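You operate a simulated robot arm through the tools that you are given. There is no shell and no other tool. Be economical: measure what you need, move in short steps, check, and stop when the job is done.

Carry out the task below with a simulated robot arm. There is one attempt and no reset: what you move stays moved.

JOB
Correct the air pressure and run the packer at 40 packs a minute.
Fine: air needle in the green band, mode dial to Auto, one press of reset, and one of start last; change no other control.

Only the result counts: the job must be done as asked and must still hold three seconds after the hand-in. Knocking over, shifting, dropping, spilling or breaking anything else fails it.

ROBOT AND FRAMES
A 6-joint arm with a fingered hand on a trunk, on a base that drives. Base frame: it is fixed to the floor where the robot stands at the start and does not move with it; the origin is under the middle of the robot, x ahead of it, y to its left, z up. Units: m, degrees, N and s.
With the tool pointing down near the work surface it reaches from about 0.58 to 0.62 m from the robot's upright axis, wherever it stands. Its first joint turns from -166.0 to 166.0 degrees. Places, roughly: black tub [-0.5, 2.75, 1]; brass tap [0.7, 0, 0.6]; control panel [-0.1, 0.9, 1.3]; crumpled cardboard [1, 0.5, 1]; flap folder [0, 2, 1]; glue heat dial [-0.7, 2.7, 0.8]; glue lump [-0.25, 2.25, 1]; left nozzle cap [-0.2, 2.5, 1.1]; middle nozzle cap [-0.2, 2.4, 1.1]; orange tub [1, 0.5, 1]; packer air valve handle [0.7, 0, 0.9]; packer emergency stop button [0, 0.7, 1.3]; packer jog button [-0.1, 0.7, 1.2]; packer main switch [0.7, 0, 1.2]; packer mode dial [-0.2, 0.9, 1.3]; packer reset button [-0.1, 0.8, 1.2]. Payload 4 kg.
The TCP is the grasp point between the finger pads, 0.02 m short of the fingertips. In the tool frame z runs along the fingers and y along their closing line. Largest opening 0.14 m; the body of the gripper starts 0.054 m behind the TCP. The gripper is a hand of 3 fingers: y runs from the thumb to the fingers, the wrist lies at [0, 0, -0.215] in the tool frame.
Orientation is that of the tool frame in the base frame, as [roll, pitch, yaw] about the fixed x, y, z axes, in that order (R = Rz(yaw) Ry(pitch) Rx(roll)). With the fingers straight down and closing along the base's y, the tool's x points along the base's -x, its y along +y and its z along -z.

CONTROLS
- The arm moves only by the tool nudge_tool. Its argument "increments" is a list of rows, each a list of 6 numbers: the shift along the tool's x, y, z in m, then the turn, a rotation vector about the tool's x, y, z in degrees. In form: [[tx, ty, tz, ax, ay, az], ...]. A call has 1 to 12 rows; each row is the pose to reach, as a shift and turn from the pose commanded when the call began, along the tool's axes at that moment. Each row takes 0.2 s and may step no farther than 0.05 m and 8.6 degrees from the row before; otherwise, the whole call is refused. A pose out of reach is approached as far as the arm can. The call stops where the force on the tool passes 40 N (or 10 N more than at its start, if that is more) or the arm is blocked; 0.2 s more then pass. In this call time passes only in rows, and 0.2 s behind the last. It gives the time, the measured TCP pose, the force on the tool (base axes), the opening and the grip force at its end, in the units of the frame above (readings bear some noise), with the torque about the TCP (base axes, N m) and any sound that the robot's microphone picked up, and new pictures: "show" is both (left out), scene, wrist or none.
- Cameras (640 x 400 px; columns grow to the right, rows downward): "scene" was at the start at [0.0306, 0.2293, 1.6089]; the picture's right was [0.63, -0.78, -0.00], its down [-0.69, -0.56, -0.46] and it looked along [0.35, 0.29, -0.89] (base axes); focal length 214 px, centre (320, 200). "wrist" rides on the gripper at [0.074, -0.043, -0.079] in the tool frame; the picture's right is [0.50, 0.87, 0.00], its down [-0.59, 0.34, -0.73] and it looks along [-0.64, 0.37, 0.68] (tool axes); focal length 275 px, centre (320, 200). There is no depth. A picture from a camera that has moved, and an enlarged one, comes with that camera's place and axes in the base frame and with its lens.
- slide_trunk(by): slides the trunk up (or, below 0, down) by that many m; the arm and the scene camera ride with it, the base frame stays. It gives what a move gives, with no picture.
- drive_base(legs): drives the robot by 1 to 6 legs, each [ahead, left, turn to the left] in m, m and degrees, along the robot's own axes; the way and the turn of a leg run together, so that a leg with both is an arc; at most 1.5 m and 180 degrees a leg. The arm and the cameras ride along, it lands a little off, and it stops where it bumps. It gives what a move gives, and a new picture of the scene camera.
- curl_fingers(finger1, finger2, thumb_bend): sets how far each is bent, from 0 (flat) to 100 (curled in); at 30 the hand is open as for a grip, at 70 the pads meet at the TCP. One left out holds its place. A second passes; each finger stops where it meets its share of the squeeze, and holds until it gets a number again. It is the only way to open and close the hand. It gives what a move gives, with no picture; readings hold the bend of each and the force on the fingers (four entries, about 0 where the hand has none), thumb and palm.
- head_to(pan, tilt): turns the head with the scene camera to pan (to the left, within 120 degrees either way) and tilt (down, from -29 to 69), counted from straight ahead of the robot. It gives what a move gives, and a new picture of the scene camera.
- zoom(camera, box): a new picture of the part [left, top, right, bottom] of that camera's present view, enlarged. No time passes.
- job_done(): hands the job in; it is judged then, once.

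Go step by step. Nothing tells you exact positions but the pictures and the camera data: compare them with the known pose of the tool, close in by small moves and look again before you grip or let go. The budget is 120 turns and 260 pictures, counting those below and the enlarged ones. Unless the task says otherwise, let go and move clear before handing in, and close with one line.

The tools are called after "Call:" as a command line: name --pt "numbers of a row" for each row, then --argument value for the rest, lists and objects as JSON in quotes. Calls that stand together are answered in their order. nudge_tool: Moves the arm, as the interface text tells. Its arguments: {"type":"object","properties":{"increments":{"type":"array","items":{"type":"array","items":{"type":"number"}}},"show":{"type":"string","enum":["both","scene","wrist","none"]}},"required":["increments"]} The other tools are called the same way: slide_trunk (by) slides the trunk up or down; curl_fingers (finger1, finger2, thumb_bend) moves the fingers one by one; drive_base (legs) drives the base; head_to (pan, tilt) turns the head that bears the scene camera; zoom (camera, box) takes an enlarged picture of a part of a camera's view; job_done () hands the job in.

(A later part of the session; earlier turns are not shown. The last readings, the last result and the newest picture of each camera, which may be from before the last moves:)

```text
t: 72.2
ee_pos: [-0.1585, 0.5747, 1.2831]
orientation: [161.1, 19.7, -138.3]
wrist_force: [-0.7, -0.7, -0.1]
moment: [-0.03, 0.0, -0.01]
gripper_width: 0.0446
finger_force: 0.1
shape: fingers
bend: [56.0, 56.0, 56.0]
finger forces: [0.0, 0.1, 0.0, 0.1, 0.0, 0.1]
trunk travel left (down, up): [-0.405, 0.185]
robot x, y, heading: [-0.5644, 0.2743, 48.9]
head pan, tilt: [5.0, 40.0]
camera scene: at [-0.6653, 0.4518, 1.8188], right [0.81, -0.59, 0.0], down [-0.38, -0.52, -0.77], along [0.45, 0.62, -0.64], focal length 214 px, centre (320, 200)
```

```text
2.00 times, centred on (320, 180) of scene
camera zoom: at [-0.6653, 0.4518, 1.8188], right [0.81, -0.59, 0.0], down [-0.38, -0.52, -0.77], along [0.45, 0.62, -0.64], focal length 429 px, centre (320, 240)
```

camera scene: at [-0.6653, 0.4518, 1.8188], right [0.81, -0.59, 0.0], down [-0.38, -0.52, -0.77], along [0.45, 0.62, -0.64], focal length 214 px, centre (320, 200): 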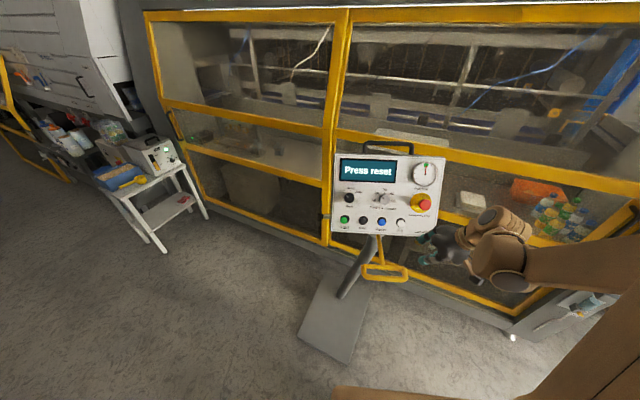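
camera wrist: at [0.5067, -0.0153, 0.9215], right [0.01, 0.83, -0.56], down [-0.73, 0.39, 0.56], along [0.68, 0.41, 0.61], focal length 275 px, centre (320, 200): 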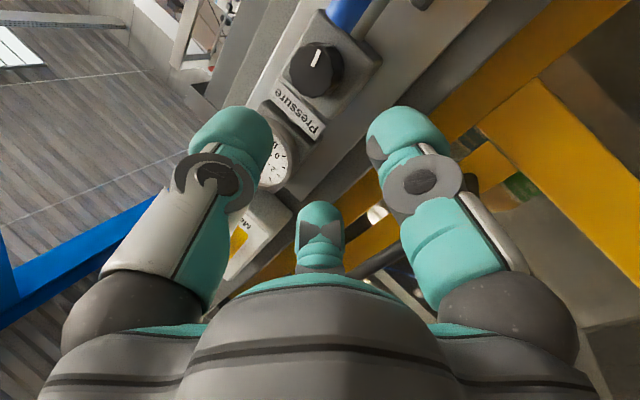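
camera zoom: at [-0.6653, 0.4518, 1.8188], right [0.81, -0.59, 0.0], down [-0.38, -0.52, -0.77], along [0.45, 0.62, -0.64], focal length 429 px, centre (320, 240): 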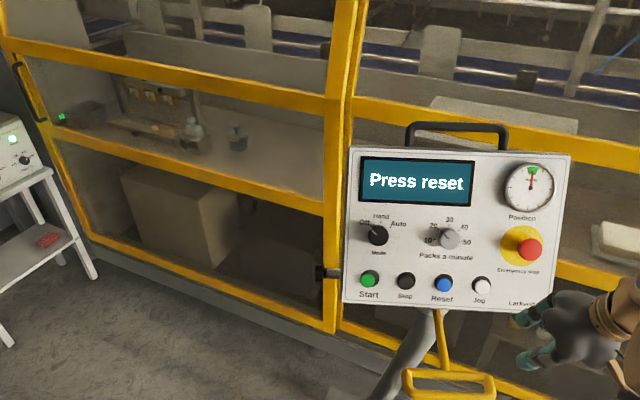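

The robot is well placed, and the predicted positions agree with this view. I'll rotate the hand to face the panel and go to a stand-off about 10 cm before the mode dial, zooming on the dials too.

Call:
zoom --camera "scene" --box '[335, 180, 425, 235]'

Call:
nudge_tool --pt "-0.013 0.0305 0.009 1.5 -6.2 -1.7" --pt "-0.026 0.061 0.018 3.1 -12.5 -3.4" --pt "-0.039 0.0915 0.0276 4.6 -18.7 -5.1" --pt "-0.052 0.122 0.037 6.2 -24.9 -6.8" --pt "-0.065 0.1525 0.046 7.7 -31.1 -8.5" --pt "-0.078 0.183 0.055 9.2 -37.4 -10.2" --pt "-0.091 0.2135 0.064 10.8 -43.6 -11.9" --pt "-0.104 0.244 0.0735 12.3 -49.8 -13.6"

```text
7.11 times, centred on (380, 208) of scene
camera zoom: at [-0.6653, 0.4518, 1.8188], right [0.81, -0.59, 0.0], down [-0.38, -0.52, -0.77], along [0.45, 0.62, -0.64], focal length 1525 px, centre (-107, 147)
```

zoom: 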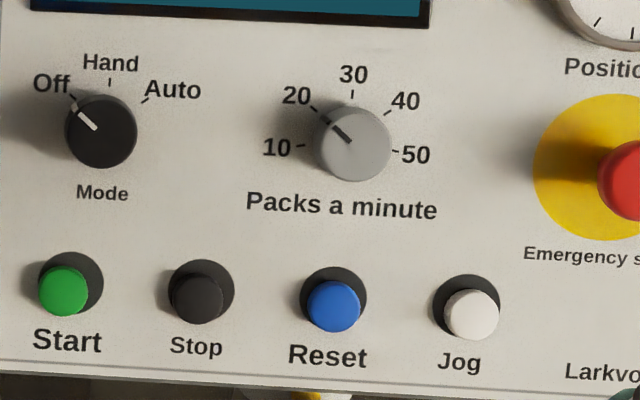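

```text
t: 74.0
ee_pos: [-0.2578, 0.8296, 1.3261]
orientation: [180.0, 71.1, -131.0]
wrist_force: [0.6, -0.5, 0.3]
moment: [0.01, 0.01, 0.04]
gripper_width: 0.0449
finger_force: 0.0
shape: fingers
bend: [56.0, 56.0, 56.0]
finger forces: [0.0, 0.0, 0.0, 0.0, 0.0, 0.0]
trunk travel left (down, up): [-0.405, 0.185]
robot x, y, heading: [-0.5585, 0.2754, 48.8]
head pan, tilt: [5.0, 40.0]
camera scene: at [-0.6662, 0.4542, 1.8185], right [0.81, -0.59, 0.0], down [-0.38, -0.52, -0.77], along [0.45, 0.62, -0.64], focal length 214 px, centre (320, 200)
camera wrist: at [-0.291, 0.7281, 1.2835], right [-0.76, 0.45, -0.47], down [-0.59, -0.16, 0.79], along [0.28, 0.88, 0.38], focal length 275 px, centre (320, 200)
```

scene: 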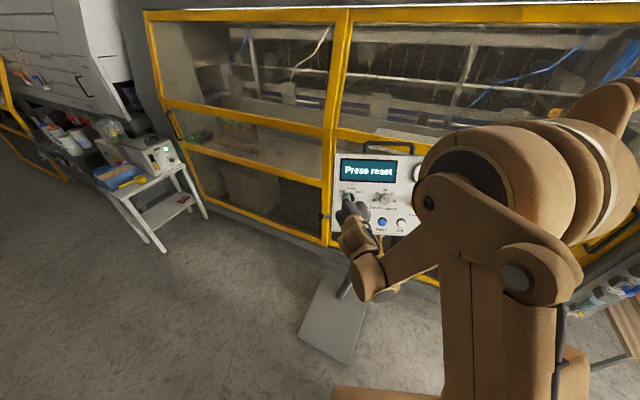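
wrist: 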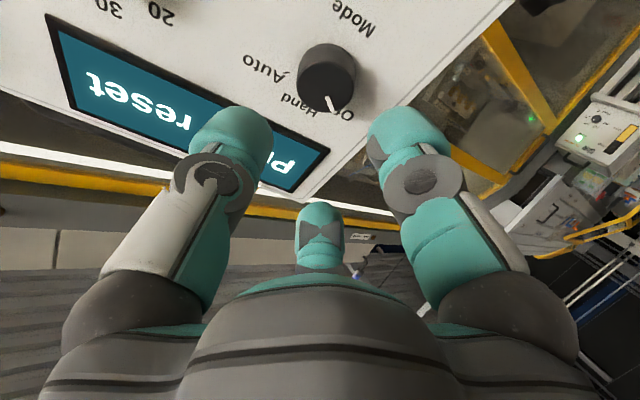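

The reach works well. The mode dial's front triangulates to (-0.188, 0.913, 1.283), and both dials need about 90° clockwise. I'll pre-roll the hand -45° and move in closer.

Call:
curl_fingers --finger1 53 --finger2 53 --thumb_bend 53

Call:
nudge_tool --pt "0.001 0 0.01 0 0 -8" --pt "0.002 0.001 0.02 0 0 -16" --pt "0.003 0.001 0.03 0 0 -24" --pt "0.004 0.002 0.04 0 0 -32" --pt "0.005 0.002 0.05 0 0 -40" --pt "0.0056 0.002 0.06 0 0 -46" --show "wrist"

```text
t: 75.0
ee_pos: [-0.2575, 0.8275, 1.3273]
orientation: [180.0, 71.0, -131.2]
wrist_force: [0.8, 0.1, -0.1]
moment: [0.0, -0.02, 0.02]
gripper_width: 0.0541
finger_force: 0.1
shape: fingers
bend: [53.0, 53.0, 53.0]
finger forces: [0.0, 0.0, 0.0, 0.1, 0.0, 0.0]
trunk travel left (down, up): [-0.405, 0.185]
robot x, y, heading: [-0.5599, 0.2728, 48.7]
head pan, tilt: [5.0, 40.0]
```

```text
t: 76.4
ee_pos: [-0.2231, 0.8728, 1.3006]
orientation: [-115.6, 41.0, -58.4]
wrist_force: [0.2, 0.3, -0.5]
moment: [0.01, 0.01, 0.01]
gripper_width: 0.0539
finger_force: 0.1
shape: fingers
bend: [53.0, 53.0, 53.0]
finger forces: [0.0, 0.1, 0.0, 0.0, 0.0, 0.1]
trunk travel left (down, up): [-0.405, 0.185]
robot x, y, heading: [-0.5605, 0.2773, 48.8]
head pan, tilt: [5.0, 40.0]
camera wrist: at [-0.2137, 0.7561, 1.3088], right [-0.39, -0.08, -0.92], down [-0.92, -0.05, 0.39], along [-0.08, 1.0, -0.05], focal length 275 px, centre (320, 200)
```

wrist: 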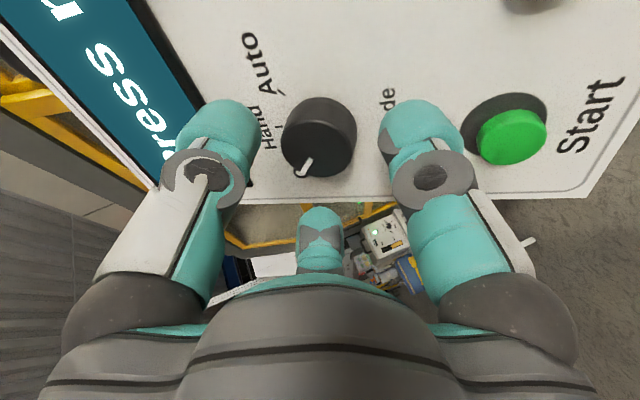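

Call:
nudge_tool --pt "0 0 0.015 0 0 0" --pt "0 0 0.024 0 0 0" --pt "0 0 0.03 0 0 0" --show "wrist"

```text
t: 77.2
ee_pos: [-0.2081, 0.8883, 1.2956]
orientation: [-115.3, 41.1, -58.2]
wrist_force: [-18.3, -15.6, 11.0]
moment: [-0.86, 0.86, -0.1]
gripper_width: 0.0536
finger_force: 13.9
shape: fingers
bend: [54.0, 53.0, 53.0]
finger forces: [26.3, 0.0, 0.1, 0.1, 0.0, 0.0]
trunk travel left (down, up): [-0.405, 0.185]
robot x, y, heading: [-0.5632, 0.2706, 48.8]
head pan, tilt: [5.0, 40.0]
camera wrist: at [-0.1996, 0.7736, 1.3016], right [-0.39, -0.08, -0.92], down [-0.92, -0.05, 0.39], along [-0.08, 1.0, -0.05], focal length 275 px, centre (320, 200)
```

wrist: 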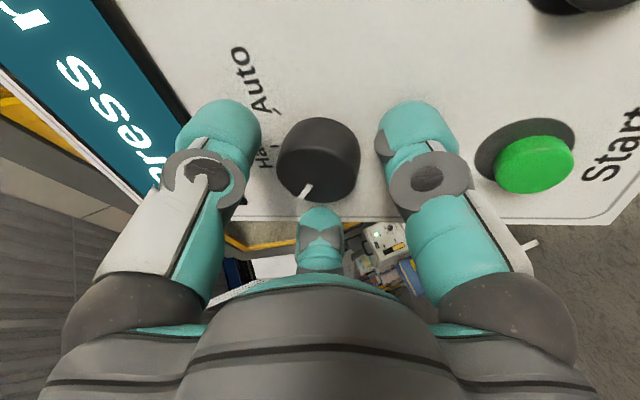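

Finger 1 reached the panel surface, so the knob is fully inside the fingers. I'll back off 4 mm and close.

Call:
nudge_tool --pt "0 0 -0.003 0 0 0" --show "none"

Call:
curl_fingers --finger1 68 --finger2 68 --thumb_bend 68

Call:
zoom --camera "wrist" --box '[160, 50, 480, 300]'

```text
t: 77.6
ee_pos: [-0.2084, 0.8895, 1.2948]
orientation: [-115.4, 41.1, -58.3]
wrist_force: [-14.0, -8.2, 4.6]
moment: [-0.44, 0.65, -0.07]
gripper_width: 0.0531
finger_force: 7.8
shape: fingers
bend: [54.0, 53.0, 53.0]
finger forces: [15.8, 0.0, 0.0, 0.1, 0.0, 0.0]
trunk travel left (down, up): [-0.405, 0.185]
robot x, y, heading: [-0.5601, 0.2709, 48.8]
head pan, tilt: [5.0, 40.0]
```

```text
t: 78.6
ee_pos: [-0.206, 0.8895, 1.2935]
orientation: [-115.5, 41.1, -58.5]
wrist_force: [0.8, 0.0, 8.8]
moment: [0.11, 0.03, 0.07]
gripper_width: 0.028
finger_force: 17.0
shape: fingers
bend: [63.0, 59.0, 62.0]
finger forces: [7.4, 10.6, 0.0, 0.1, 16.0, 0.1]
trunk travel left (down, up): [-0.405, 0.185]
robot x, y, heading: [-0.5595, 0.2744, 49.0]
head pan, tilt: [5.0, 40.0]
```

```text
1.60 times, centred on (320, 175) of wrist
camera zoom: at [-0.1969, 0.7742, 1.3002], right [-0.39, -0.08, -0.92], down [-0.92, -0.05, 0.39], along [-0.08, 1.0, -0.05], focal length 440 px, centre (320, 240)
```

zoom: 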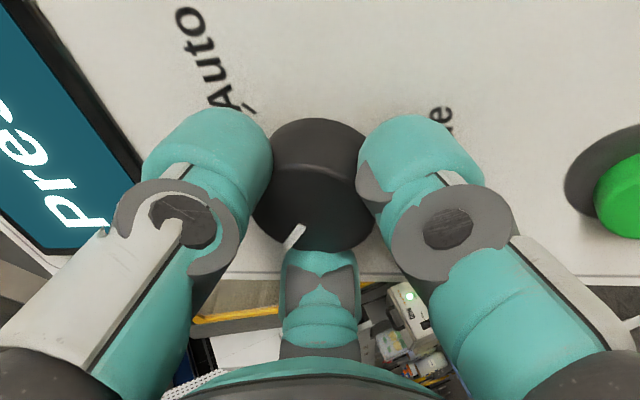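

A proper three-finger grip on the mode dial. I'm turning clockwise towards Auto.

Call:
nudge_tool --pt "0 0 0 0 0 8" --pt "0 0 0 0 0 16" --pt "0 0 0 0 0 24" --pt "0 0 0 0 0 32" --pt "0 0 0 0 0 40" --pt "0 0 0 0 0 48" --show "wrist"

```text
t: 80.0
ee_pos: [-0.2069, 0.8895, 1.2929]
orientation: [173.9, 70.9, -137.5]
wrist_force: [-6.1, -3.7, -1.5]
moment: [-0.18, -0.02, -0.18]
gripper_width: 0.0276
finger_force: 18.2
shape: fingers
bend: [62.0, 59.0, 63.0]
finger forces: [8.8, 10.2, 0.0, 0.2, 17.4, 0.0]
trunk travel left (down, up): [-0.405, 0.185]
robot x, y, heading: [-0.5625, 0.272, 48.5]
head pan, tilt: [5.0, 40.0]
camera wrist: at [-0.2426, 0.7892, 1.2485], right [-0.77, 0.47, -0.44], down [-0.57, -0.17, 0.81], along [0.3, 0.87, 0.39], focal length 275 px, centre (320, 200)
```

wrist: 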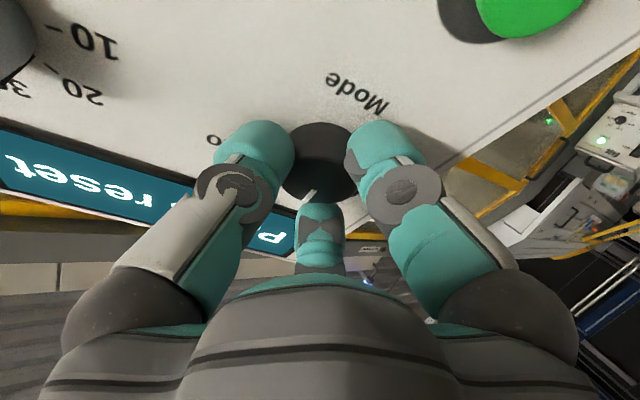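

The dial turns with the hand. I'm continuing to about 90°.

Call:
nudge_tool --pt "0 0 0 0 0 8" --pt "0 0 0 0 0 16" --pt "0 0 0 0 0 24" --pt "0 0 0 0 0 32" --pt "0 0 0 0 0 38" --pt "0 0 0 0 0 43" --show "wrist"

Call:
zoom --camera "scene" --box '[325, 150, 445, 240]'

```text
t: 81.4
ee_pos: [-0.2074, 0.8888, 1.2935]
orientation: [115.9, 41.9, 156.8]
wrist_force: [-10.6, -9.4, -7.3]
moment: [-0.34, 0.04, -0.23]
gripper_width: 0.028
finger_force: 18.8
shape: fingers
bend: [61.0, 60.0, 64.0]
finger forces: [9.6, 8.0, 0.0, 0.0, 19.7, 0.1]
trunk travel left (down, up): [-0.405, 0.185]
robot x, y, heading: [-0.5619, 0.2756, 48.9]
head pan, tilt: [5.0, 40.0]
camera wrist: at [-0.2913, 0.828, 1.2421], right [-0.67, 0.7, 0.25], down [-0.18, -0.48, 0.86], along [0.72, 0.53, 0.45], focal length 275 px, centre (320, 200)
```

wrist: 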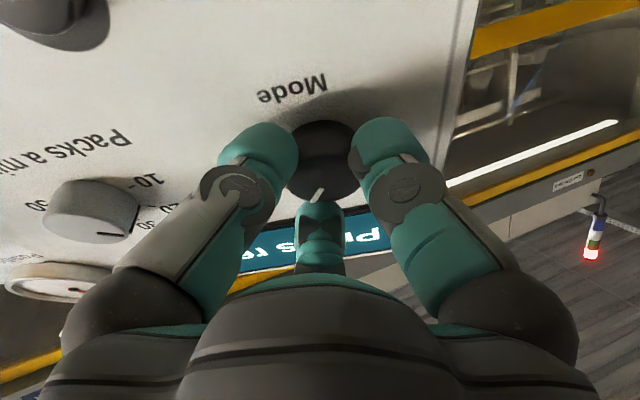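

```text
4.44 times, centred on (385, 195) of scene
camera zoom: at [-0.6676, 0.4507, 1.8187], right [0.81, -0.59, 0.0], down [-0.38, -0.52, -0.77], along [0.45, 0.62, -0.64], focal length 953 px, centre (31, 222)
```

zoom: 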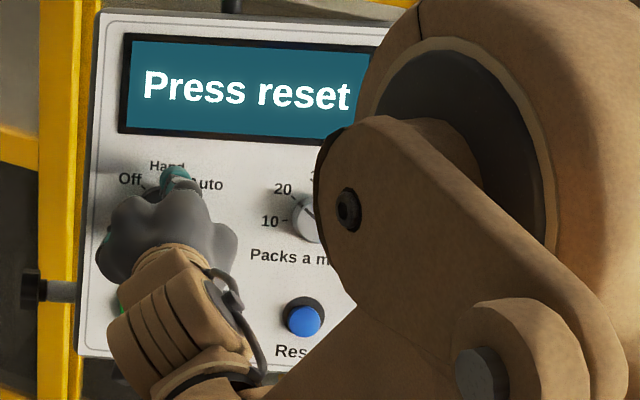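

Turned about 91°. I'll release, back off and check the pointer.

Call:
curl_fingers --finger1 53 --finger2 53 --thumb_bend 53

Call:
nudge_tool --pt "0 0 -0.03 0 0 0" --pt "0 0 -0.07 0 0 0" --show "wrist"

Call:
zoom --camera "scene" --box '[325, 150, 445, 240]'

```text
t: 82.4
ee_pos: [-0.2064, 0.89, 1.2934]
orientation: [115.9, 42.1, 156.9]
wrist_force: [-2.2, -2.6, 3.7]
moment: [-0.12, -0.01, -0.1]
gripper_width: 0.0504
finger_force: 3.1
shape: fingers
bend: [53.0, 53.0, 54.0]
finger forces: [0.0, 0.0, 0.0, 0.1, 5.3, 0.0]
trunk travel left (down, up): [-0.405, 0.185]
robot x, y, heading: [-0.5606, 0.2741, 48.8]
head pan, tilt: [5.0, 40.0]
```

```text
t: 83.0
ee_pos: [-0.2507, 0.8383, 1.3164]
orientation: [115.9, 41.9, 156.9]
wrist_force: [0.3, -0.9, 0.1]
moment: [0.01, -0.02, 0.02]
gripper_width: 0.0538
finger_force: 0.0
shape: fingers
bend: [53.0, 53.0, 53.0]
finger forces: [0.1, 0.0, 0.0, 0.0, 0.0, 0.0]
trunk travel left (down, up): [-0.405, 0.185]
robot x, y, heading: [-0.5594, 0.2746, 48.8]
head pan, tilt: [5.0, 40.0]
camera wrist: at [-0.3339, 0.7778, 1.264], right [-0.67, 0.7, 0.25], down [-0.18, -0.48, 0.86], along [0.72, 0.53, 0.45], focal length 275 px, centre (320, 200)
```

wrist: 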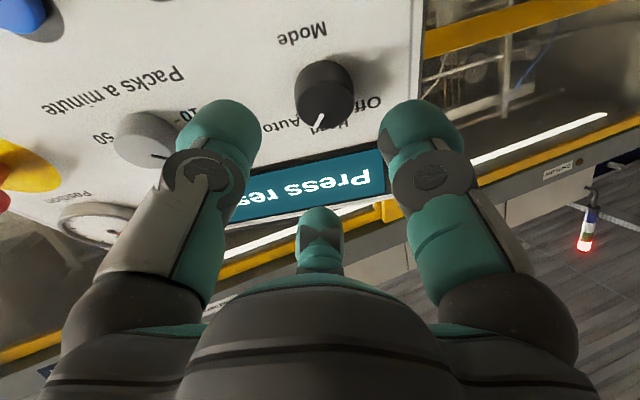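

```text
4.44 times, centred on (385, 195) of scene
camera zoom: at [-0.6667, 0.4506, 1.8188], right [0.81, -0.59, 0.0], down [-0.38, -0.52, -0.77], along [0.45, 0.62, -0.64], focal length 953 px, centre (31, 222)
```

zoom: 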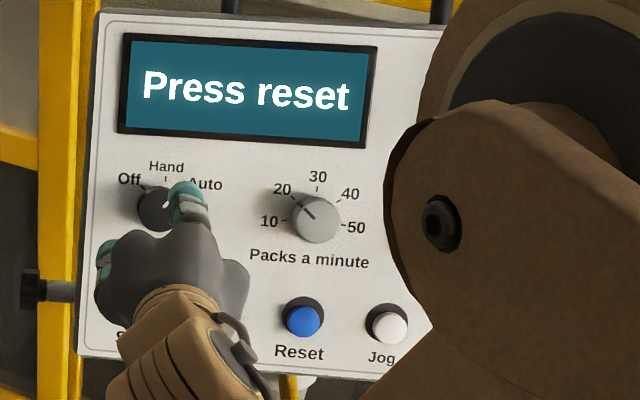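

Call:
zoom --camera "wrist" --box '[250, 40, 410, 150]'

```text
3.64 times, centred on (330, 95) of wrist
camera zoom: at [-0.3339, 0.7778, 1.264], right [-0.67, 0.7, 0.25], down [-0.18, -0.48, 0.86], along [0.72, 0.53, 0.45], focal length 1001 px, centre (284, 582)
```

zoom: 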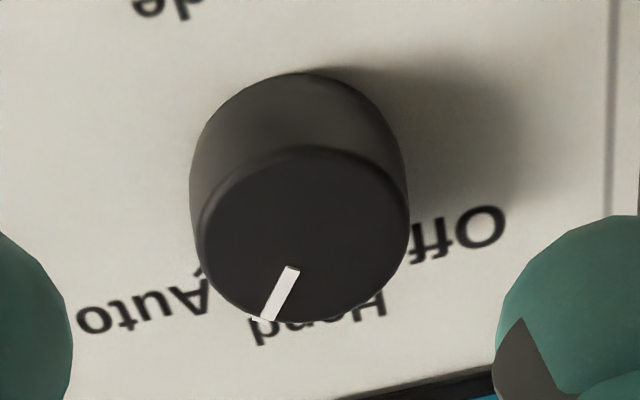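

The pointer sits between Hand and Auto, about 15–18° short. I'll re-grip with the hand rolled back 24° and turn further.

Call:
nudge_tool --pt "0 0 0 0 0 -8" --pt "0 0 0.02 0 0 -16" --pt "0 0 0.04 0 0 -24" --pt "0 0 0.055 0 0 -24" --pt "0 0 0.068 0 0 -24" --show "none"

Call:
curl_fingers --finger1 69 --finger2 69 --thumb_bend 69

Call:
nudge_tool --pt "0 0 0 0 0 8" --pt "0 0 0 0 0 16" --pt "0 0 0 0 0 20" --show "wrist"

Call:
zoom --camera "wrist" --box '[240, 90, 400, 200]'

```text
t: 84.2
ee_pos: [-0.2068, 0.8886, 1.2924]
orientation: [133.8, 61.9, 179.2]
wrist_force: [0.3, -1.1, -1.0]
moment: [-0.04, 0.01, 0.02]
gripper_width: 0.0539
finger_force: 0.1
shape: fingers
bend: [53.0, 53.0, 53.0]
finger forces: [0.0, 0.0, 0.0, 0.0, 0.1, 0.0]
trunk travel left (down, up): [-0.405, 0.185]
robot x, y, heading: [-0.5625, 0.2718, 48.8]
head pan, tilt: [5.0, 40.0]
```

```text
t: 85.2
ee_pos: [-0.2069, 0.8885, 1.2934]
orientation: [133.9, 62.0, 179.3]
wrist_force: [-0.3, -0.1, 0.9]
moment: [0.08, -0.04, 0.03]
gripper_width: 0.027
finger_force: 14.7
shape: fingers
bend: [61.0, 59.0, 64.0]
finger forces: [9.6, 9.6, 0.1, 0.0, 10.5, 0.0]
trunk travel left (down, up): [-0.405, 0.185]
robot x, y, heading: [-0.5577, 0.2765, 48.9]
head pan, tilt: [5.0, 40.0]
```

```text
t: 86.0
ee_pos: [-0.2073, 0.8881, 1.2937]
orientation: [117.7, 45.4, 159.4]
wrist_force: [0.1, -4.7, -7.8]
moment: [-0.41, -0.26, 0.14]
gripper_width: 0.0276
finger_force: 17.0
shape: fingers
bend: [61.0, 60.0, 64.0]
finger forces: [13.7, 7.9, 0.0, 0.1, 11.8, 0.1]
trunk travel left (down, up): [-0.405, 0.185]
robot x, y, heading: [-0.5646, 0.2731, 48.8]
head pan, tilt: [5.0, 40.0]
camera wrist: at [-0.2865, 0.8228, 1.2408], right [-0.7, 0.69, 0.18], down [-0.22, -0.45, 0.87], along [0.68, 0.57, 0.46], focal length 275 px, centre (320, 200)
```

wrist: 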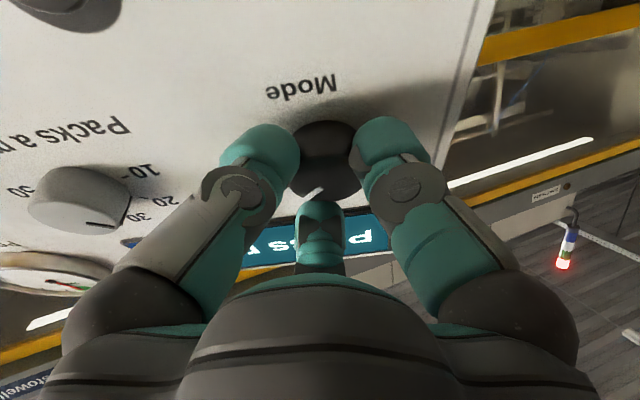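

```text
3.64 times, centred on (320, 145) of wrist
camera zoom: at [-0.2865, 0.8228, 1.2408], right [-0.7, 0.69, 0.18], down [-0.22, -0.45, 0.87], along [0.68, 0.57, 0.46], focal length 1001 px, centre (320, 400)
```

zoom: 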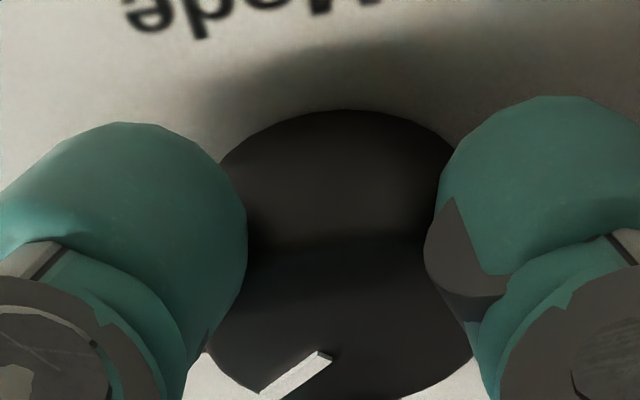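

The pointer is now near 52° where Auto is about 45°. I'll go back 6°, release and check.

Call:
nudge_tool --pt "0 0 0 0 0 -6" --show "none"

Call:
curl_fingers --finger1 53 --finger2 53 --thumb_bend 53

Call:
nudge_tool --pt "0 0 -0.03 0 0 0" --pt "0 0 -0.07 0 0 0" --show "none"

Call:
zoom --camera "wrist" --box '[250, 40, 410, 150]'

```text
t: 86.4
ee_pos: [-0.2066, 0.8882, 1.2939]
orientation: [120.9, 50.6, 163.8]
wrist_force: [0.2, -5.3, -4.6]
moment: [-0.06, 0.07, -0.03]
gripper_width: 0.0275
finger_force: 16.4
shape: fingers
bend: [61.0, 60.0, 64.0]
finger forces: [11.9, 8.7, 0.1, 0.1, 12.0, 0.0]
trunk travel left (down, up): [-0.405, 0.185]
robot x, y, heading: [-0.5602, 0.2716, 49.0]
head pan, tilt: [5.0, 40.0]
```

```text
t: 87.4
ee_pos: [-0.2075, 0.8886, 1.2935]
orientation: [121.1, 50.7, 163.8]
wrist_force: [0.4, 0.9, 0.4]
moment: [-0.03, -0.02, -0.03]
gripper_width: 0.0538
finger_force: 0.0
shape: fingers
bend: [53.0, 53.0, 53.0]
finger forces: [0.0, 0.0, 0.0, 0.0, 0.0, 0.0]
trunk travel left (down, up): [-0.405, 0.185]
robot x, y, heading: [-0.5587, 0.274, 48.9]
head pan, tilt: [5.0, 40.0]
```

```text
t: 88.0
ee_pos: [-0.2515, 0.8374, 1.3186]
orientation: [120.9, 50.8, 163.8]
wrist_force: [-1.0, -0.1, -1.2]
moment: [0.01, 0.02, 0.03]
gripper_width: 0.0541
finger_force: 0.0
shape: fingers
bend: [53.0, 53.0, 53.0]
finger forces: [0.0, 0.0, 0.0, 0.0, 0.0, 0.0]
trunk travel left (down, up): [-0.405, 0.185]
robot x, y, heading: [-0.5592, 0.2741, 48.8]
head pan, tilt: [5.0, 40.0]
```

```text
3.64 times, centred on (330, 95) of wrist
camera zoom: at [-0.325, 0.7659, 1.2645], right [-0.73, 0.68, 0.08], down [-0.27, -0.4, 0.88], along [0.63, 0.62, 0.47], focal length 1001 px, centre (284, 582)
```

zoom: 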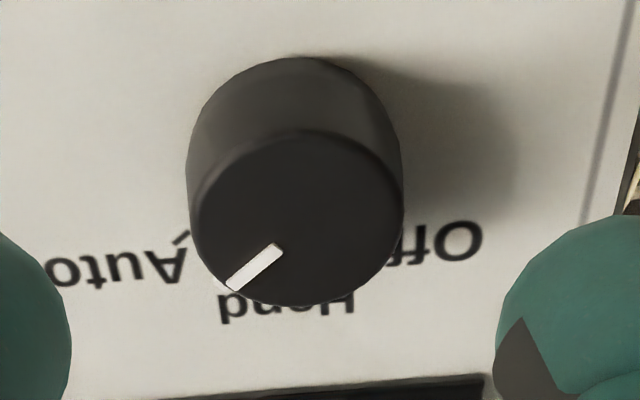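

Mode now points at Auto. The speed dial sits about 0.135 m to the right, so I'll move to its stand-off and roll the hand back to -46°.

Call:
nudge_tool --pt "-0.007 -0.01 0 0 0 -7.4" --pt "-0.0145 -0.02 0 0 0 -14.8" --pt "-0.022 -0.03 0 0 0 -22.2" --pt "-0.029 -0.0395 0 0 0 -29.5" --pt "-0.036 -0.049 0 0 0 -36.9" --pt "-0.0435 -0.059 0 0 0 -44.3" --pt "-0.051 -0.069 0 0 0 -51.6" --pt "-0.058 -0.079 0 0 0 -59" --pt "-0.065 -0.089 0 0 0 -66.4" --pt "-0.0725 -0.099 0 0 0 -73.7" --pt "-0.0797 -0.1086 0 0 0 -81"

Call:
zoom --camera "scene" --box '[325, 150, 445, 240]'

```text
t: 90.4
ee_pos: [-0.1494, 0.7504, 1.3179]
orientation: [-115.6, 41.1, -58.6]
wrist_force: [-0.1, -0.3, -0.7]
moment: [0.01, 0.02, -0.02]
gripper_width: 0.0543
finger_force: 0.0
shape: fingers
bend: [53.0, 53.0, 53.0]
finger forces: [0.0, 0.0, 0.0, 0.0, 0.0, 0.0]
trunk travel left (down, up): [-0.405, 0.185]
robot x, y, heading: [-0.5613, 0.2722, 48.8]
head pan, tilt: [5.0, 40.0]
camera scene: at [-0.6651, 0.4517, 1.8188], right [0.81, -0.59, 0.0], down [-0.38, -0.52, -0.77], along [0.45, 0.62, -0.64], focal length 214 px, centre (320, 200)
camera wrist: at [-0.1392, 0.6355, 1.3269], right [-0.39, -0.08, -0.92], down [-0.92, -0.05, 0.39], along [-0.08, 1.0, -0.05], focal length 275 px, centre (320, 200)
```

scene: 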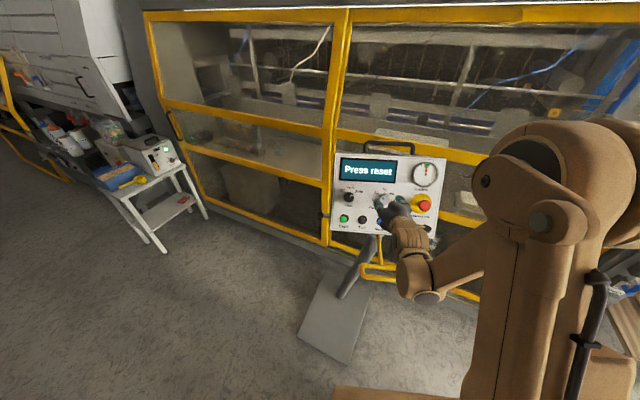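
wrist: 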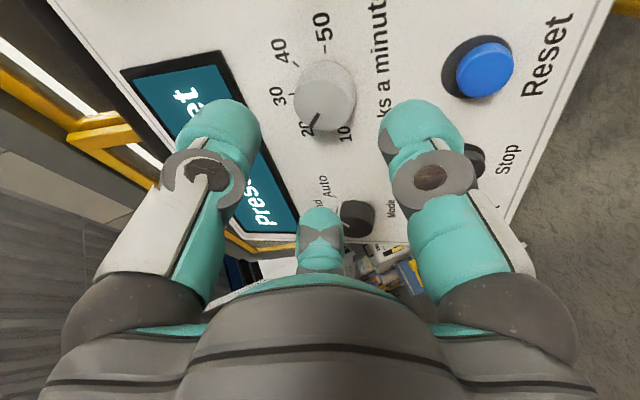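

```text
4.44 times, centred on (385, 195) of scene
camera zoom: at [-0.6651, 0.4517, 1.8188], right [0.81, -0.59, 0.0], down [-0.38, -0.52, -0.77], along [0.45, 0.62, -0.64], focal length 953 px, centre (31, 222)
```

zoom: 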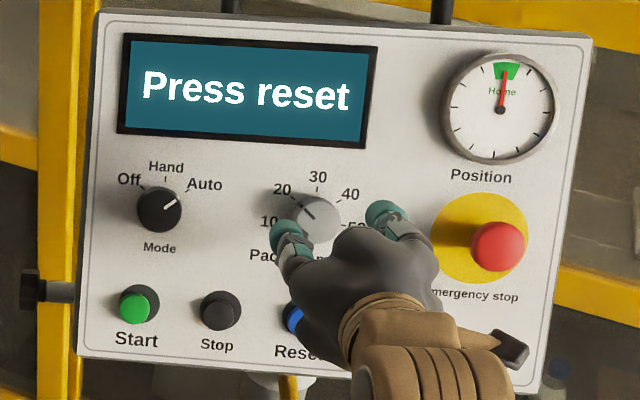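

Call:
zoom --camera "scene" --box '[335, 180, 375, 208]'

```text
14.29 times, centred on (355, 194) of scene
camera zoom: at [-0.6651, 0.4517, 1.8188], right [0.81, -0.59, 0.0], down [-0.38, -0.52, -0.77], along [0.45, 0.62, -0.64], focal length 3064 px, centre (-180, 286)
```

zoom: 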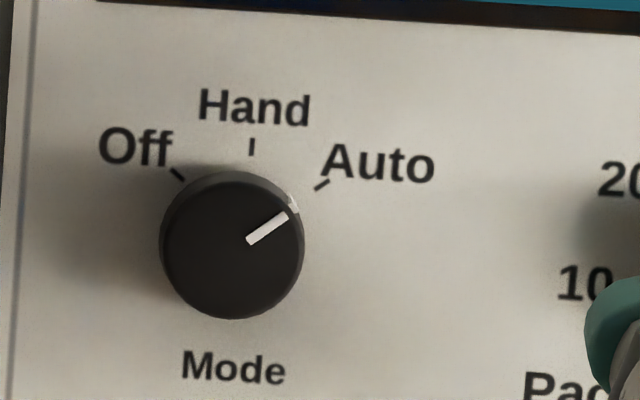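

Mode is exactly on Auto. The dial ticks are about 50° apart, so speed needs about 100° clockwise. I'm advancing onto the speed dial and gripping.

Call:
nudge_tool --pt "0 0 0.025 0 0 0" --pt "0 0 0.05 0 0 0" --pt "0 0 0.062 0 0 0" --pt "0 0 0.068 0 0 0" --show "none"

Call:
curl_fingers --finger1 69 --finger2 69 --thumb_bend 69

Call:
zoom --camera "wrist" --box '[160, 50, 480, 300]'

```text
t: 91.4
ee_pos: [-0.1069, 0.7995, 1.2973]
orientation: [-115.6, 41.1, -58.5]
wrist_force: [-5.0, -6.6, 3.3]
moment: [-0.3, 0.22, -0.03]
gripper_width: 0.0541
finger_force: 4.1
shape: fingers
bend: [53.0, 53.0, 53.0]
finger forces: [8.5, 0.0, 0.0, 0.1, 0.1, 0.0]
trunk travel left (down, up): [-0.405, 0.185]
robot x, y, heading: [-0.5625, 0.2711, 48.8]
head pan, tilt: [5.0, 40.0]
```

```text
t: 92.4
ee_pos: [-0.105, 0.7988, 1.2983]
orientation: [-115.6, 41.1, -58.5]
wrist_force: [0.5, -2.2, 2.1]
moment: [-0.04, 0.04, 0.0]
gripper_width: 0.0293
finger_force: 16.9
shape: fingers
bend: [61.0, 60.0, 63.0]
finger forces: [9.8, 10.0, 0.0, 0.1, 13.0, 0.0]
trunk travel left (down, up): [-0.405, 0.185]
robot x, y, heading: [-0.5589, 0.2751, 48.7]
head pan, tilt: [5.0, 40.0]
```

```text
1.60 times, centred on (320, 175) of wrist
camera zoom: at [-0.0974, 0.6837, 1.3046], right [-0.39, -0.08, -0.92], down [-0.92, -0.05, 0.39], along [-0.08, 1.0, -0.05], focal length 440 px, centre (320, 240)
```

zoom: 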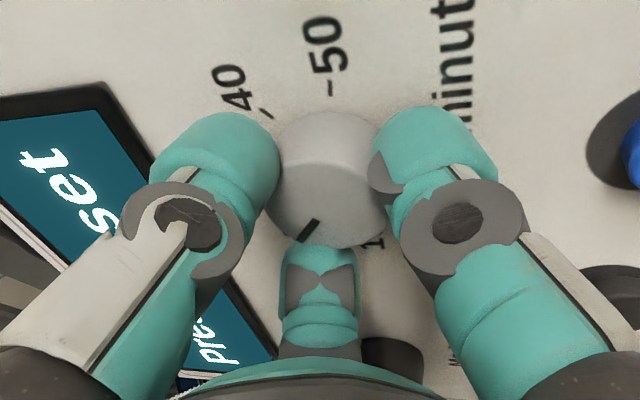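

A good centred grip on the speed dial. I'm turning clockwise in two calls.

Call:
nudge_tool --pt "0 0 0 0 0 7" --pt "0 0 0 0 0 14" --pt "0 0 0 0 0 21" --pt "0 0 0 0 0 28" --pt "0 0 0 0 0 35" --pt "0 0 0 0 0 42" --pt "0 0 0 0 0 49" --pt "0 0 0 0 0 56" --pt "0 0 0 0 0 63" --pt "0 0 0 0 0 70" --pt "0 0 0 0 0 77" --pt "0 0 0 0 0 84" --show "none"

Call:
nudge_tool --pt "0 0 0 0 0 7" --pt "0 0 0 0 0 13" --pt "0 0 0 0 0 17" --show "none"

Call:
zoom --camera "wrist" --box '[160, 50, 480, 300]'

Call:
zoom --camera "scene" --box '[335, 150, 455, 240]'

```text
t: 95.0
ee_pos: [-0.1064, 0.796, 1.2977]
orientation: [119.0, 48.0, 161.4]
wrist_force: [-6.3, -21.2, -15.8]
moment: [-0.56, 0.12, -0.41]
gripper_width: 0.0307
finger_force: 20.8
shape: fingers
bend: [60.0, 62.0, 63.0]
finger forces: [11.1, 5.1, 0.1, 0.0, 25.6, 0.0]
trunk travel left (down, up): [-0.405, 0.185]
robot x, y, heading: [-0.5613, 0.2761, 49.0]
head pan, tilt: [5.0, 40.0]
```

```text
t: 95.8
ee_pos: [-0.1089, 0.7968, 1.297]
orientation: [112.7, 32.7, 151.5]
wrist_force: [-12.9, -25.0, -18.0]
moment: [-0.76, 0.26, -0.4]
gripper_width: 0.0316
finger_force: 22.8
shape: fingers
bend: [60.0, 62.0, 63.0]
finger forces: [10.4, 4.7, 0.1, 0.1, 30.6, 0.0]
trunk travel left (down, up): [-0.405, 0.185]
robot x, y, heading: [-0.5591, 0.2729, 48.9]
head pan, tilt: [5.0, 40.0]
```

```text
1.60 times, centred on (320, 175) of wrist
camera zoom: at [-0.2008, 0.746, 1.2517], right [-0.59, 0.7, 0.4], down [-0.11, -0.56, 0.82], along [0.8, 0.44, 0.41], focal length 440 px, centre (320, 240)
```

zoom: 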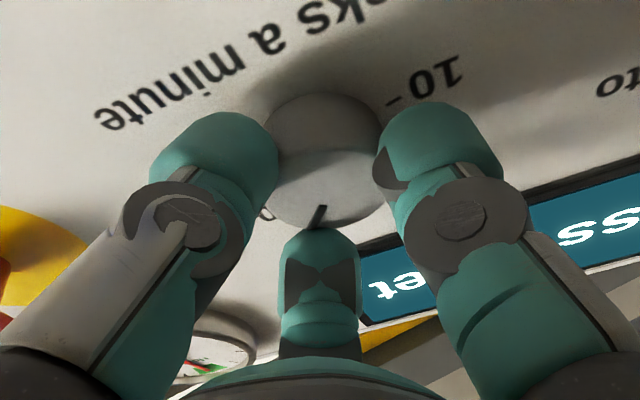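

```text
4.44 times, centred on (395, 195) of scene
camera zoom: at [-0.6668, 0.4479, 1.819], right [0.81, -0.59, 0.0], down [-0.38, -0.52, -0.77], along [0.45, 0.62, -0.64], focal length 953 px, centre (-13, 222)
```

zoom: 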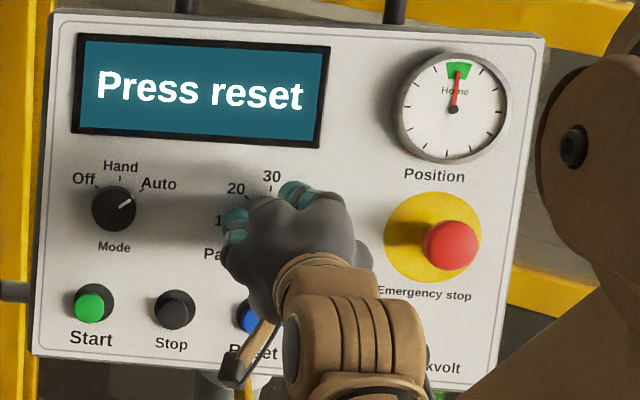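

Call:
curl_fingers --finger1 53 --finger2 53 --thumb_bend 53

Call:
nudge_tool --pt "0 0 -0.03 0 0 0" --pt "0 0 -0.07 0 0 0" --show "none"

Call:
zoom --camera "wrist" --box '[250, 40, 410, 150]'

Call:
zoom --camera "scene" --box '[335, 150, 455, 240]'

```text
t: 96.8
ee_pos: [-0.1074, 0.7998, 1.2969]
orientation: [112.8, 32.8, 151.7]
wrist_force: [-1.5, -0.7, 2.1]
moment: [-0.04, 0.05, -0.03]
gripper_width: 0.0517
finger_force: 1.7
shape: fingers
bend: [53.0, 53.0, 54.0]
finger forces: [0.1, 0.0, 0.0, 0.0, 3.1, 0.0]
trunk travel left (down, up): [-0.405, 0.185]
robot x, y, heading: [-0.5606, 0.2725, 48.9]
head pan, tilt: [5.0, 40.0]
```

```text
t: 97.4
ee_pos: [-0.1511, 0.749, 1.3195]
orientation: [112.7, 32.8, 151.6]
wrist_force: [-0.6, 0.8, -0.2]
moment: [0.03, -0.02, -0.01]
gripper_width: 0.0537
finger_force: 0.1
shape: fingers
bend: [53.0, 53.0, 53.0]
finger forces: [0.1, 0.0, 0.1, 0.0, 0.1, 0.1]
trunk travel left (down, up): [-0.405, 0.185]
robot x, y, heading: [-0.5586, 0.2764, 49.0]
head pan, tilt: [5.0, 40.0]
```

```text
3.64 times, centred on (330, 95) of wrist
camera zoom: at [-0.2442, 0.6977, 1.2733], right [-0.59, 0.7, 0.4], down [-0.11, -0.56, 0.82], along [0.8, 0.44, 0.41], focal length 1001 px, centre (284, 582)
```

zoom: 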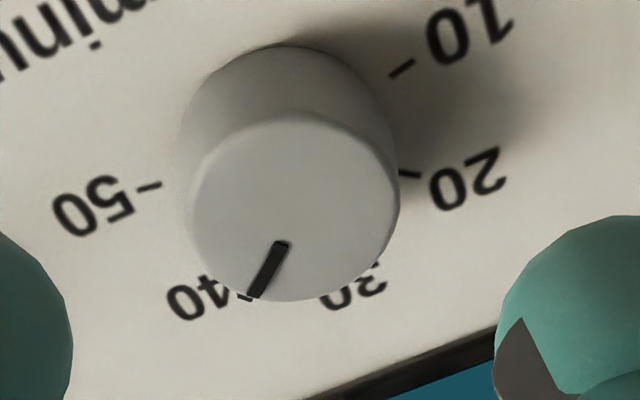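

```text
4.44 times, centred on (395, 195) of scene
camera zoom: at [-0.6667, 0.4504, 1.8188], right [0.81, -0.59, 0.0], down [-0.38, -0.52, -0.77], along [0.45, 0.62, -0.64], focal length 953 px, centre (-13, 222)
```

zoom: 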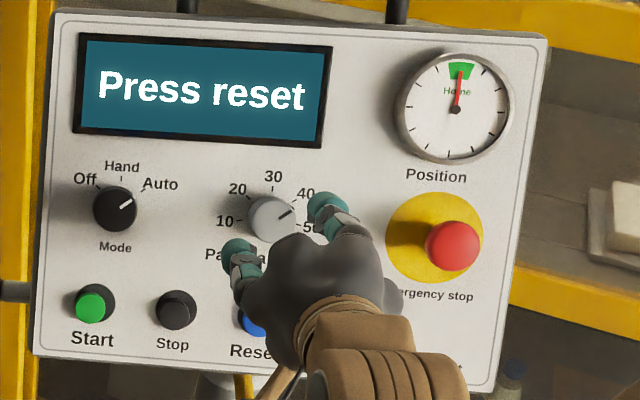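

Call:
zoom --camera "scene" --box '[370, 180, 410, 208]'

```text
14.29 times, centred on (390, 194) of scene
camera zoom: at [-0.6667, 0.4504, 1.8188], right [0.81, -0.59, 0.0], down [-0.38, -0.52, -0.77], along [0.45, 0.62, -0.64], focal length 3064 px, centre (-680, 286)
```

zoom: 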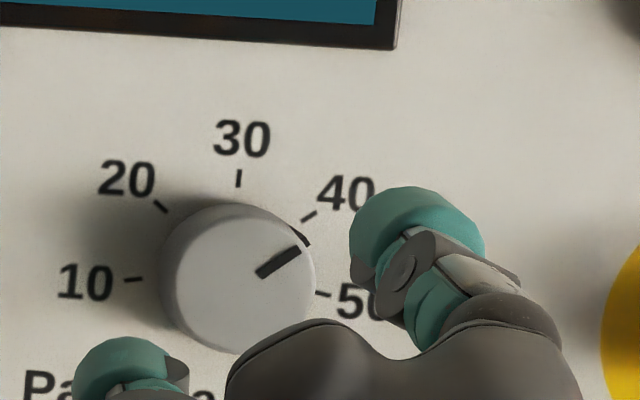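

The speed pointer is on 40 (within about 1°) and mode is on Auto. Next I'll close the fingers into a blunt probe and go to a 5 cm stand-off before Reset, whose cap I put at about (-0.1205, 0.786, 1.208).

Call:
curl_fingers --finger1 71 --finger2 71 --thumb_bend 71

Call:
nudge_tool --pt "0 0 -0.01 0 0 -8" --pt "0.008 -0.011 0 0 0 -16" --pt "0.016 -0.022 0.005 0 0 -24" --pt "0.025 -0.035 0.01 0 0 -32" --pt "0.035 -0.048 0.015 0 0 -40" --pt "0.045 -0.061 0.02 0 0 -47" --pt "0.0528 -0.0727 0.0258 0 0 -54"

Call:
zoom --camera "scene" --box '[335, 150, 455, 240]'

```text
t: 98.4
ee_pos: [-0.1495, 0.7503, 1.3191]
orientation: [112.8, 32.8, 151.9]
wrist_force: [0.7, -0.3, 0.3]
moment: [0.02, -0.02, -0.03]
gripper_width: 0.0037
finger_force: 0.1
shape: fingers
bend: [69.0, 69.0, 70.0]
finger forces: [0.1, 0.0, 0.0, 0.0, 0.0, 0.1]
trunk travel left (down, up): [-0.405, 0.185]
robot x, y, heading: [-0.5591, 0.2745, 48.8]
head pan, tilt: [5.0, 40.0]
```

```text
t: 100.0
ee_pos: [-0.1285, 0.7775, 1.2699]
orientation: [177.4, 70.9, -133.7]
wrist_force: [-0.8, 0.4, -0.3]
moment: [-0.02, 0.0, 0.0]
gripper_width: 0.0036
finger_force: 0.1
shape: fingers
bend: [69.0, 69.0, 70.0]
finger forces: [0.0, 0.0, 0.1, 0.0, 0.1, 0.0]
out of reach, approached as far as the arm can: row 3, 4, 5, 6, 7
trunk travel left (down, up): [-0.405, 0.185]
robot x, y, heading: [-0.5617, 0.2748, 48.8]
head pan, tilt: [5.0, 40.0]
camera scene: at [-0.665, 0.4524, 1.8187], right [0.81, -0.59, 0.0], down [-0.38, -0.52, -0.77], along [0.45, 0.62, -0.64], focal length 214 px, centre (320, 200)
camera wrist: at [-0.1631, 0.6767, 1.2255], right [-0.76, 0.45, -0.46], down [-0.58, -0.16, 0.8], along [0.29, 0.88, 0.38], focal length 275 px, centre (320, 200)
```

scene: 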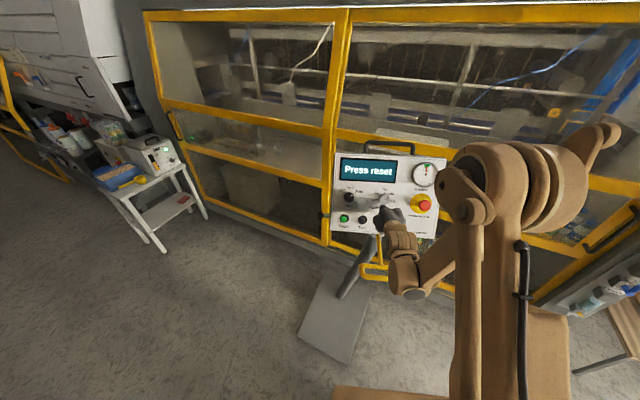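
wrist: 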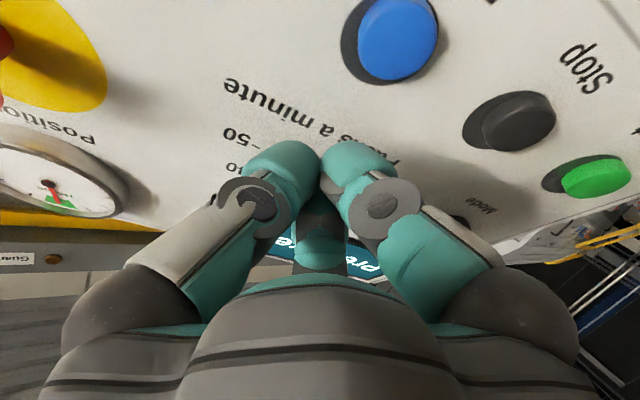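

```text
4.44 times, centred on (395, 195) of scene
camera zoom: at [-0.665, 0.4524, 1.8187], right [0.81, -0.59, 0.0], down [-0.38, -0.52, -0.77], along [0.45, 0.62, -0.64], focal length 953 px, centre (-13, 222)
```

zoom: 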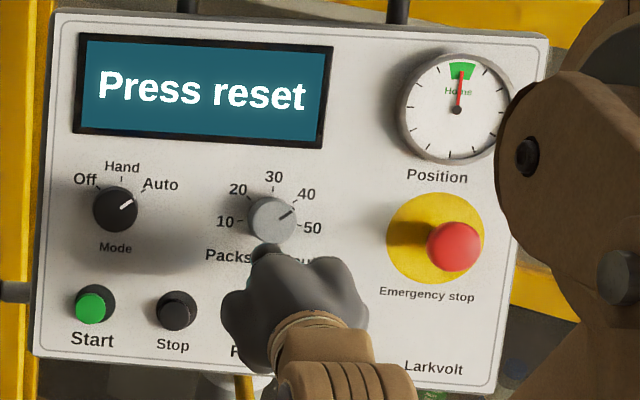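

The arm can't go lower at this radius, so I'll return to the reachable higher stand-off pose and lower the trunk instead.

Call:
nudge_tool --pt "-0.012 0 -0.018 0 0 0" --pt "-0.024 -0.001 -0.036 0 0 0" --pt "-0.036 -0.002 -0.052 0 0 0" --show "none"

Call:
slide_trunk --by -0.09

Call:
zoom --camera "wrist" --box '[0, 0, 640, 400]'

Call:
zoom --camera "scene" --box '[325, 100, 485, 220]'

```text
t: 100.8
ee_pos: [-0.1533, 0.7465, 1.321]
orientation: [177.0, 71.0, -134.3]
wrist_force: [0.6, 0.1, 0.3]
moment: [0.01, 0.03, 0.02]
gripper_width: 0.0035
finger_force: 0.0
shape: fingers
bend: [69.0, 69.0, 70.0]
finger forces: [0.0, 0.1, 0.0, 0.0, 0.0, 0.1]
trunk travel left (down, up): [-0.405, 0.185]
robot x, y, heading: [-0.5614, 0.276, 49.0]
head pan, tilt: [5.0, 40.0]
```

```text
t: 102.1
ee_pos: [-0.1521, 0.7472, 1.2297]
orientation: [177.1, 71.0, -134.1]
wrist_force: [-0.1, 0.1, 0.4]
moment: [-0.01, 0.01, 0.0]
gripper_width: 0.0035
finger_force: 0.1
shape: fingers
bend: [69.0, 69.0, 70.0]
finger forces: [0.0, 0.1, 0.1, 0.1, 0.1, 0.0]
trunk travel left (down, up): [-0.315, 0.275]
robot x, y, heading: [-0.5617, 0.2686, 48.7]
head pan, tilt: [5.0, 40.0]
```

```text
1.00 times, centred on (320, 200) of wrist (not enlarged: the box is as wide or as high as the picture)
camera zoom: at [-0.1859, 0.6464, 1.1861], right [-0.76, 0.46, -0.46], down [-0.58, -0.16, 0.8], along [0.29, 0.88, 0.39], focal length 275 px, centre (320, 200)
```

zoom: 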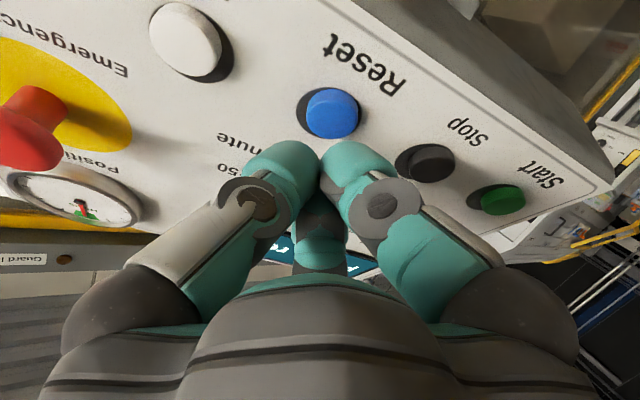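

```text
3.33 times, centred on (405, 160) of scene
camera zoom: at [-0.6656, 0.4518, 1.7289], right [0.81, -0.59, 0.0], down [-0.38, -0.52, -0.77], along [0.45, 0.62, -0.64], focal length 715 px, centre (37, 333)
```

zoom: 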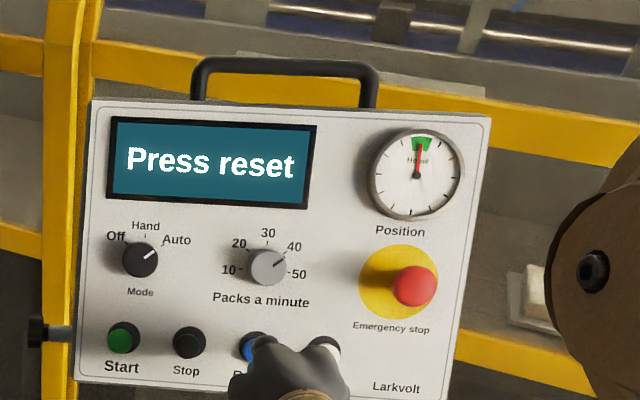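

Reset is ahead, about 5.5 cm away and 7 mm lower. I'll align and approach in small steps.

Call:
nudge_tool --pt "0.007 0.002 0.012 0 0 0" --pt "0.007 0.002 0.024 0 0 0" --show "wrist"

Call:
zoom --camera "scene" --box '[345, 120, 445, 210]'

```text
t: 102.7
ee_pos: [-0.1405, 0.7657, 1.2163]
orientation: [177.0, 71.0, -134.2]
wrist_force: [0.6, 0.4, 0.1]
moment: [0.01, 0.01, 0.03]
gripper_width: 0.0037
finger_force: 0.0
shape: fingers
bend: [69.0, 69.0, 70.0]
finger forces: [0.0, 0.1, 0.0, 0.1, 0.1, 0.0]
trunk travel left (down, up): [-0.315, 0.275]
robot x, y, heading: [-0.5641, 0.2721, 48.8]
head pan, tilt: [5.0, 40.0]
camera wrist: at [-0.1739, 0.6633, 1.1714], right [-0.76, 0.46, -0.46], down [-0.58, -0.16, 0.8], along [0.29, 0.88, 0.39], focal length 275 px, centre (320, 200)
```

wrist: 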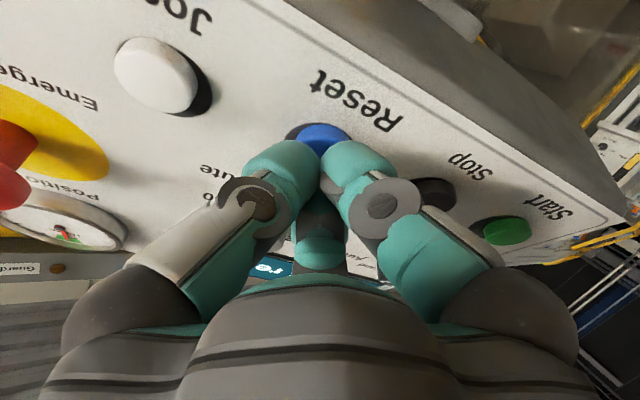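

```text
4.44 times, centred on (395, 165) of scene
camera zoom: at [-0.6653, 0.452, 1.7288], right [0.81, -0.59, 0.0], down [-0.38, -0.52, -0.77], along [0.45, 0.62, -0.64], focal length 953 px, centre (-13, 356)
```

zoom: 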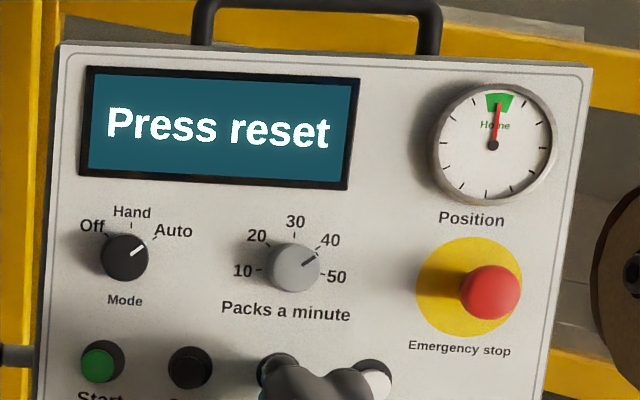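

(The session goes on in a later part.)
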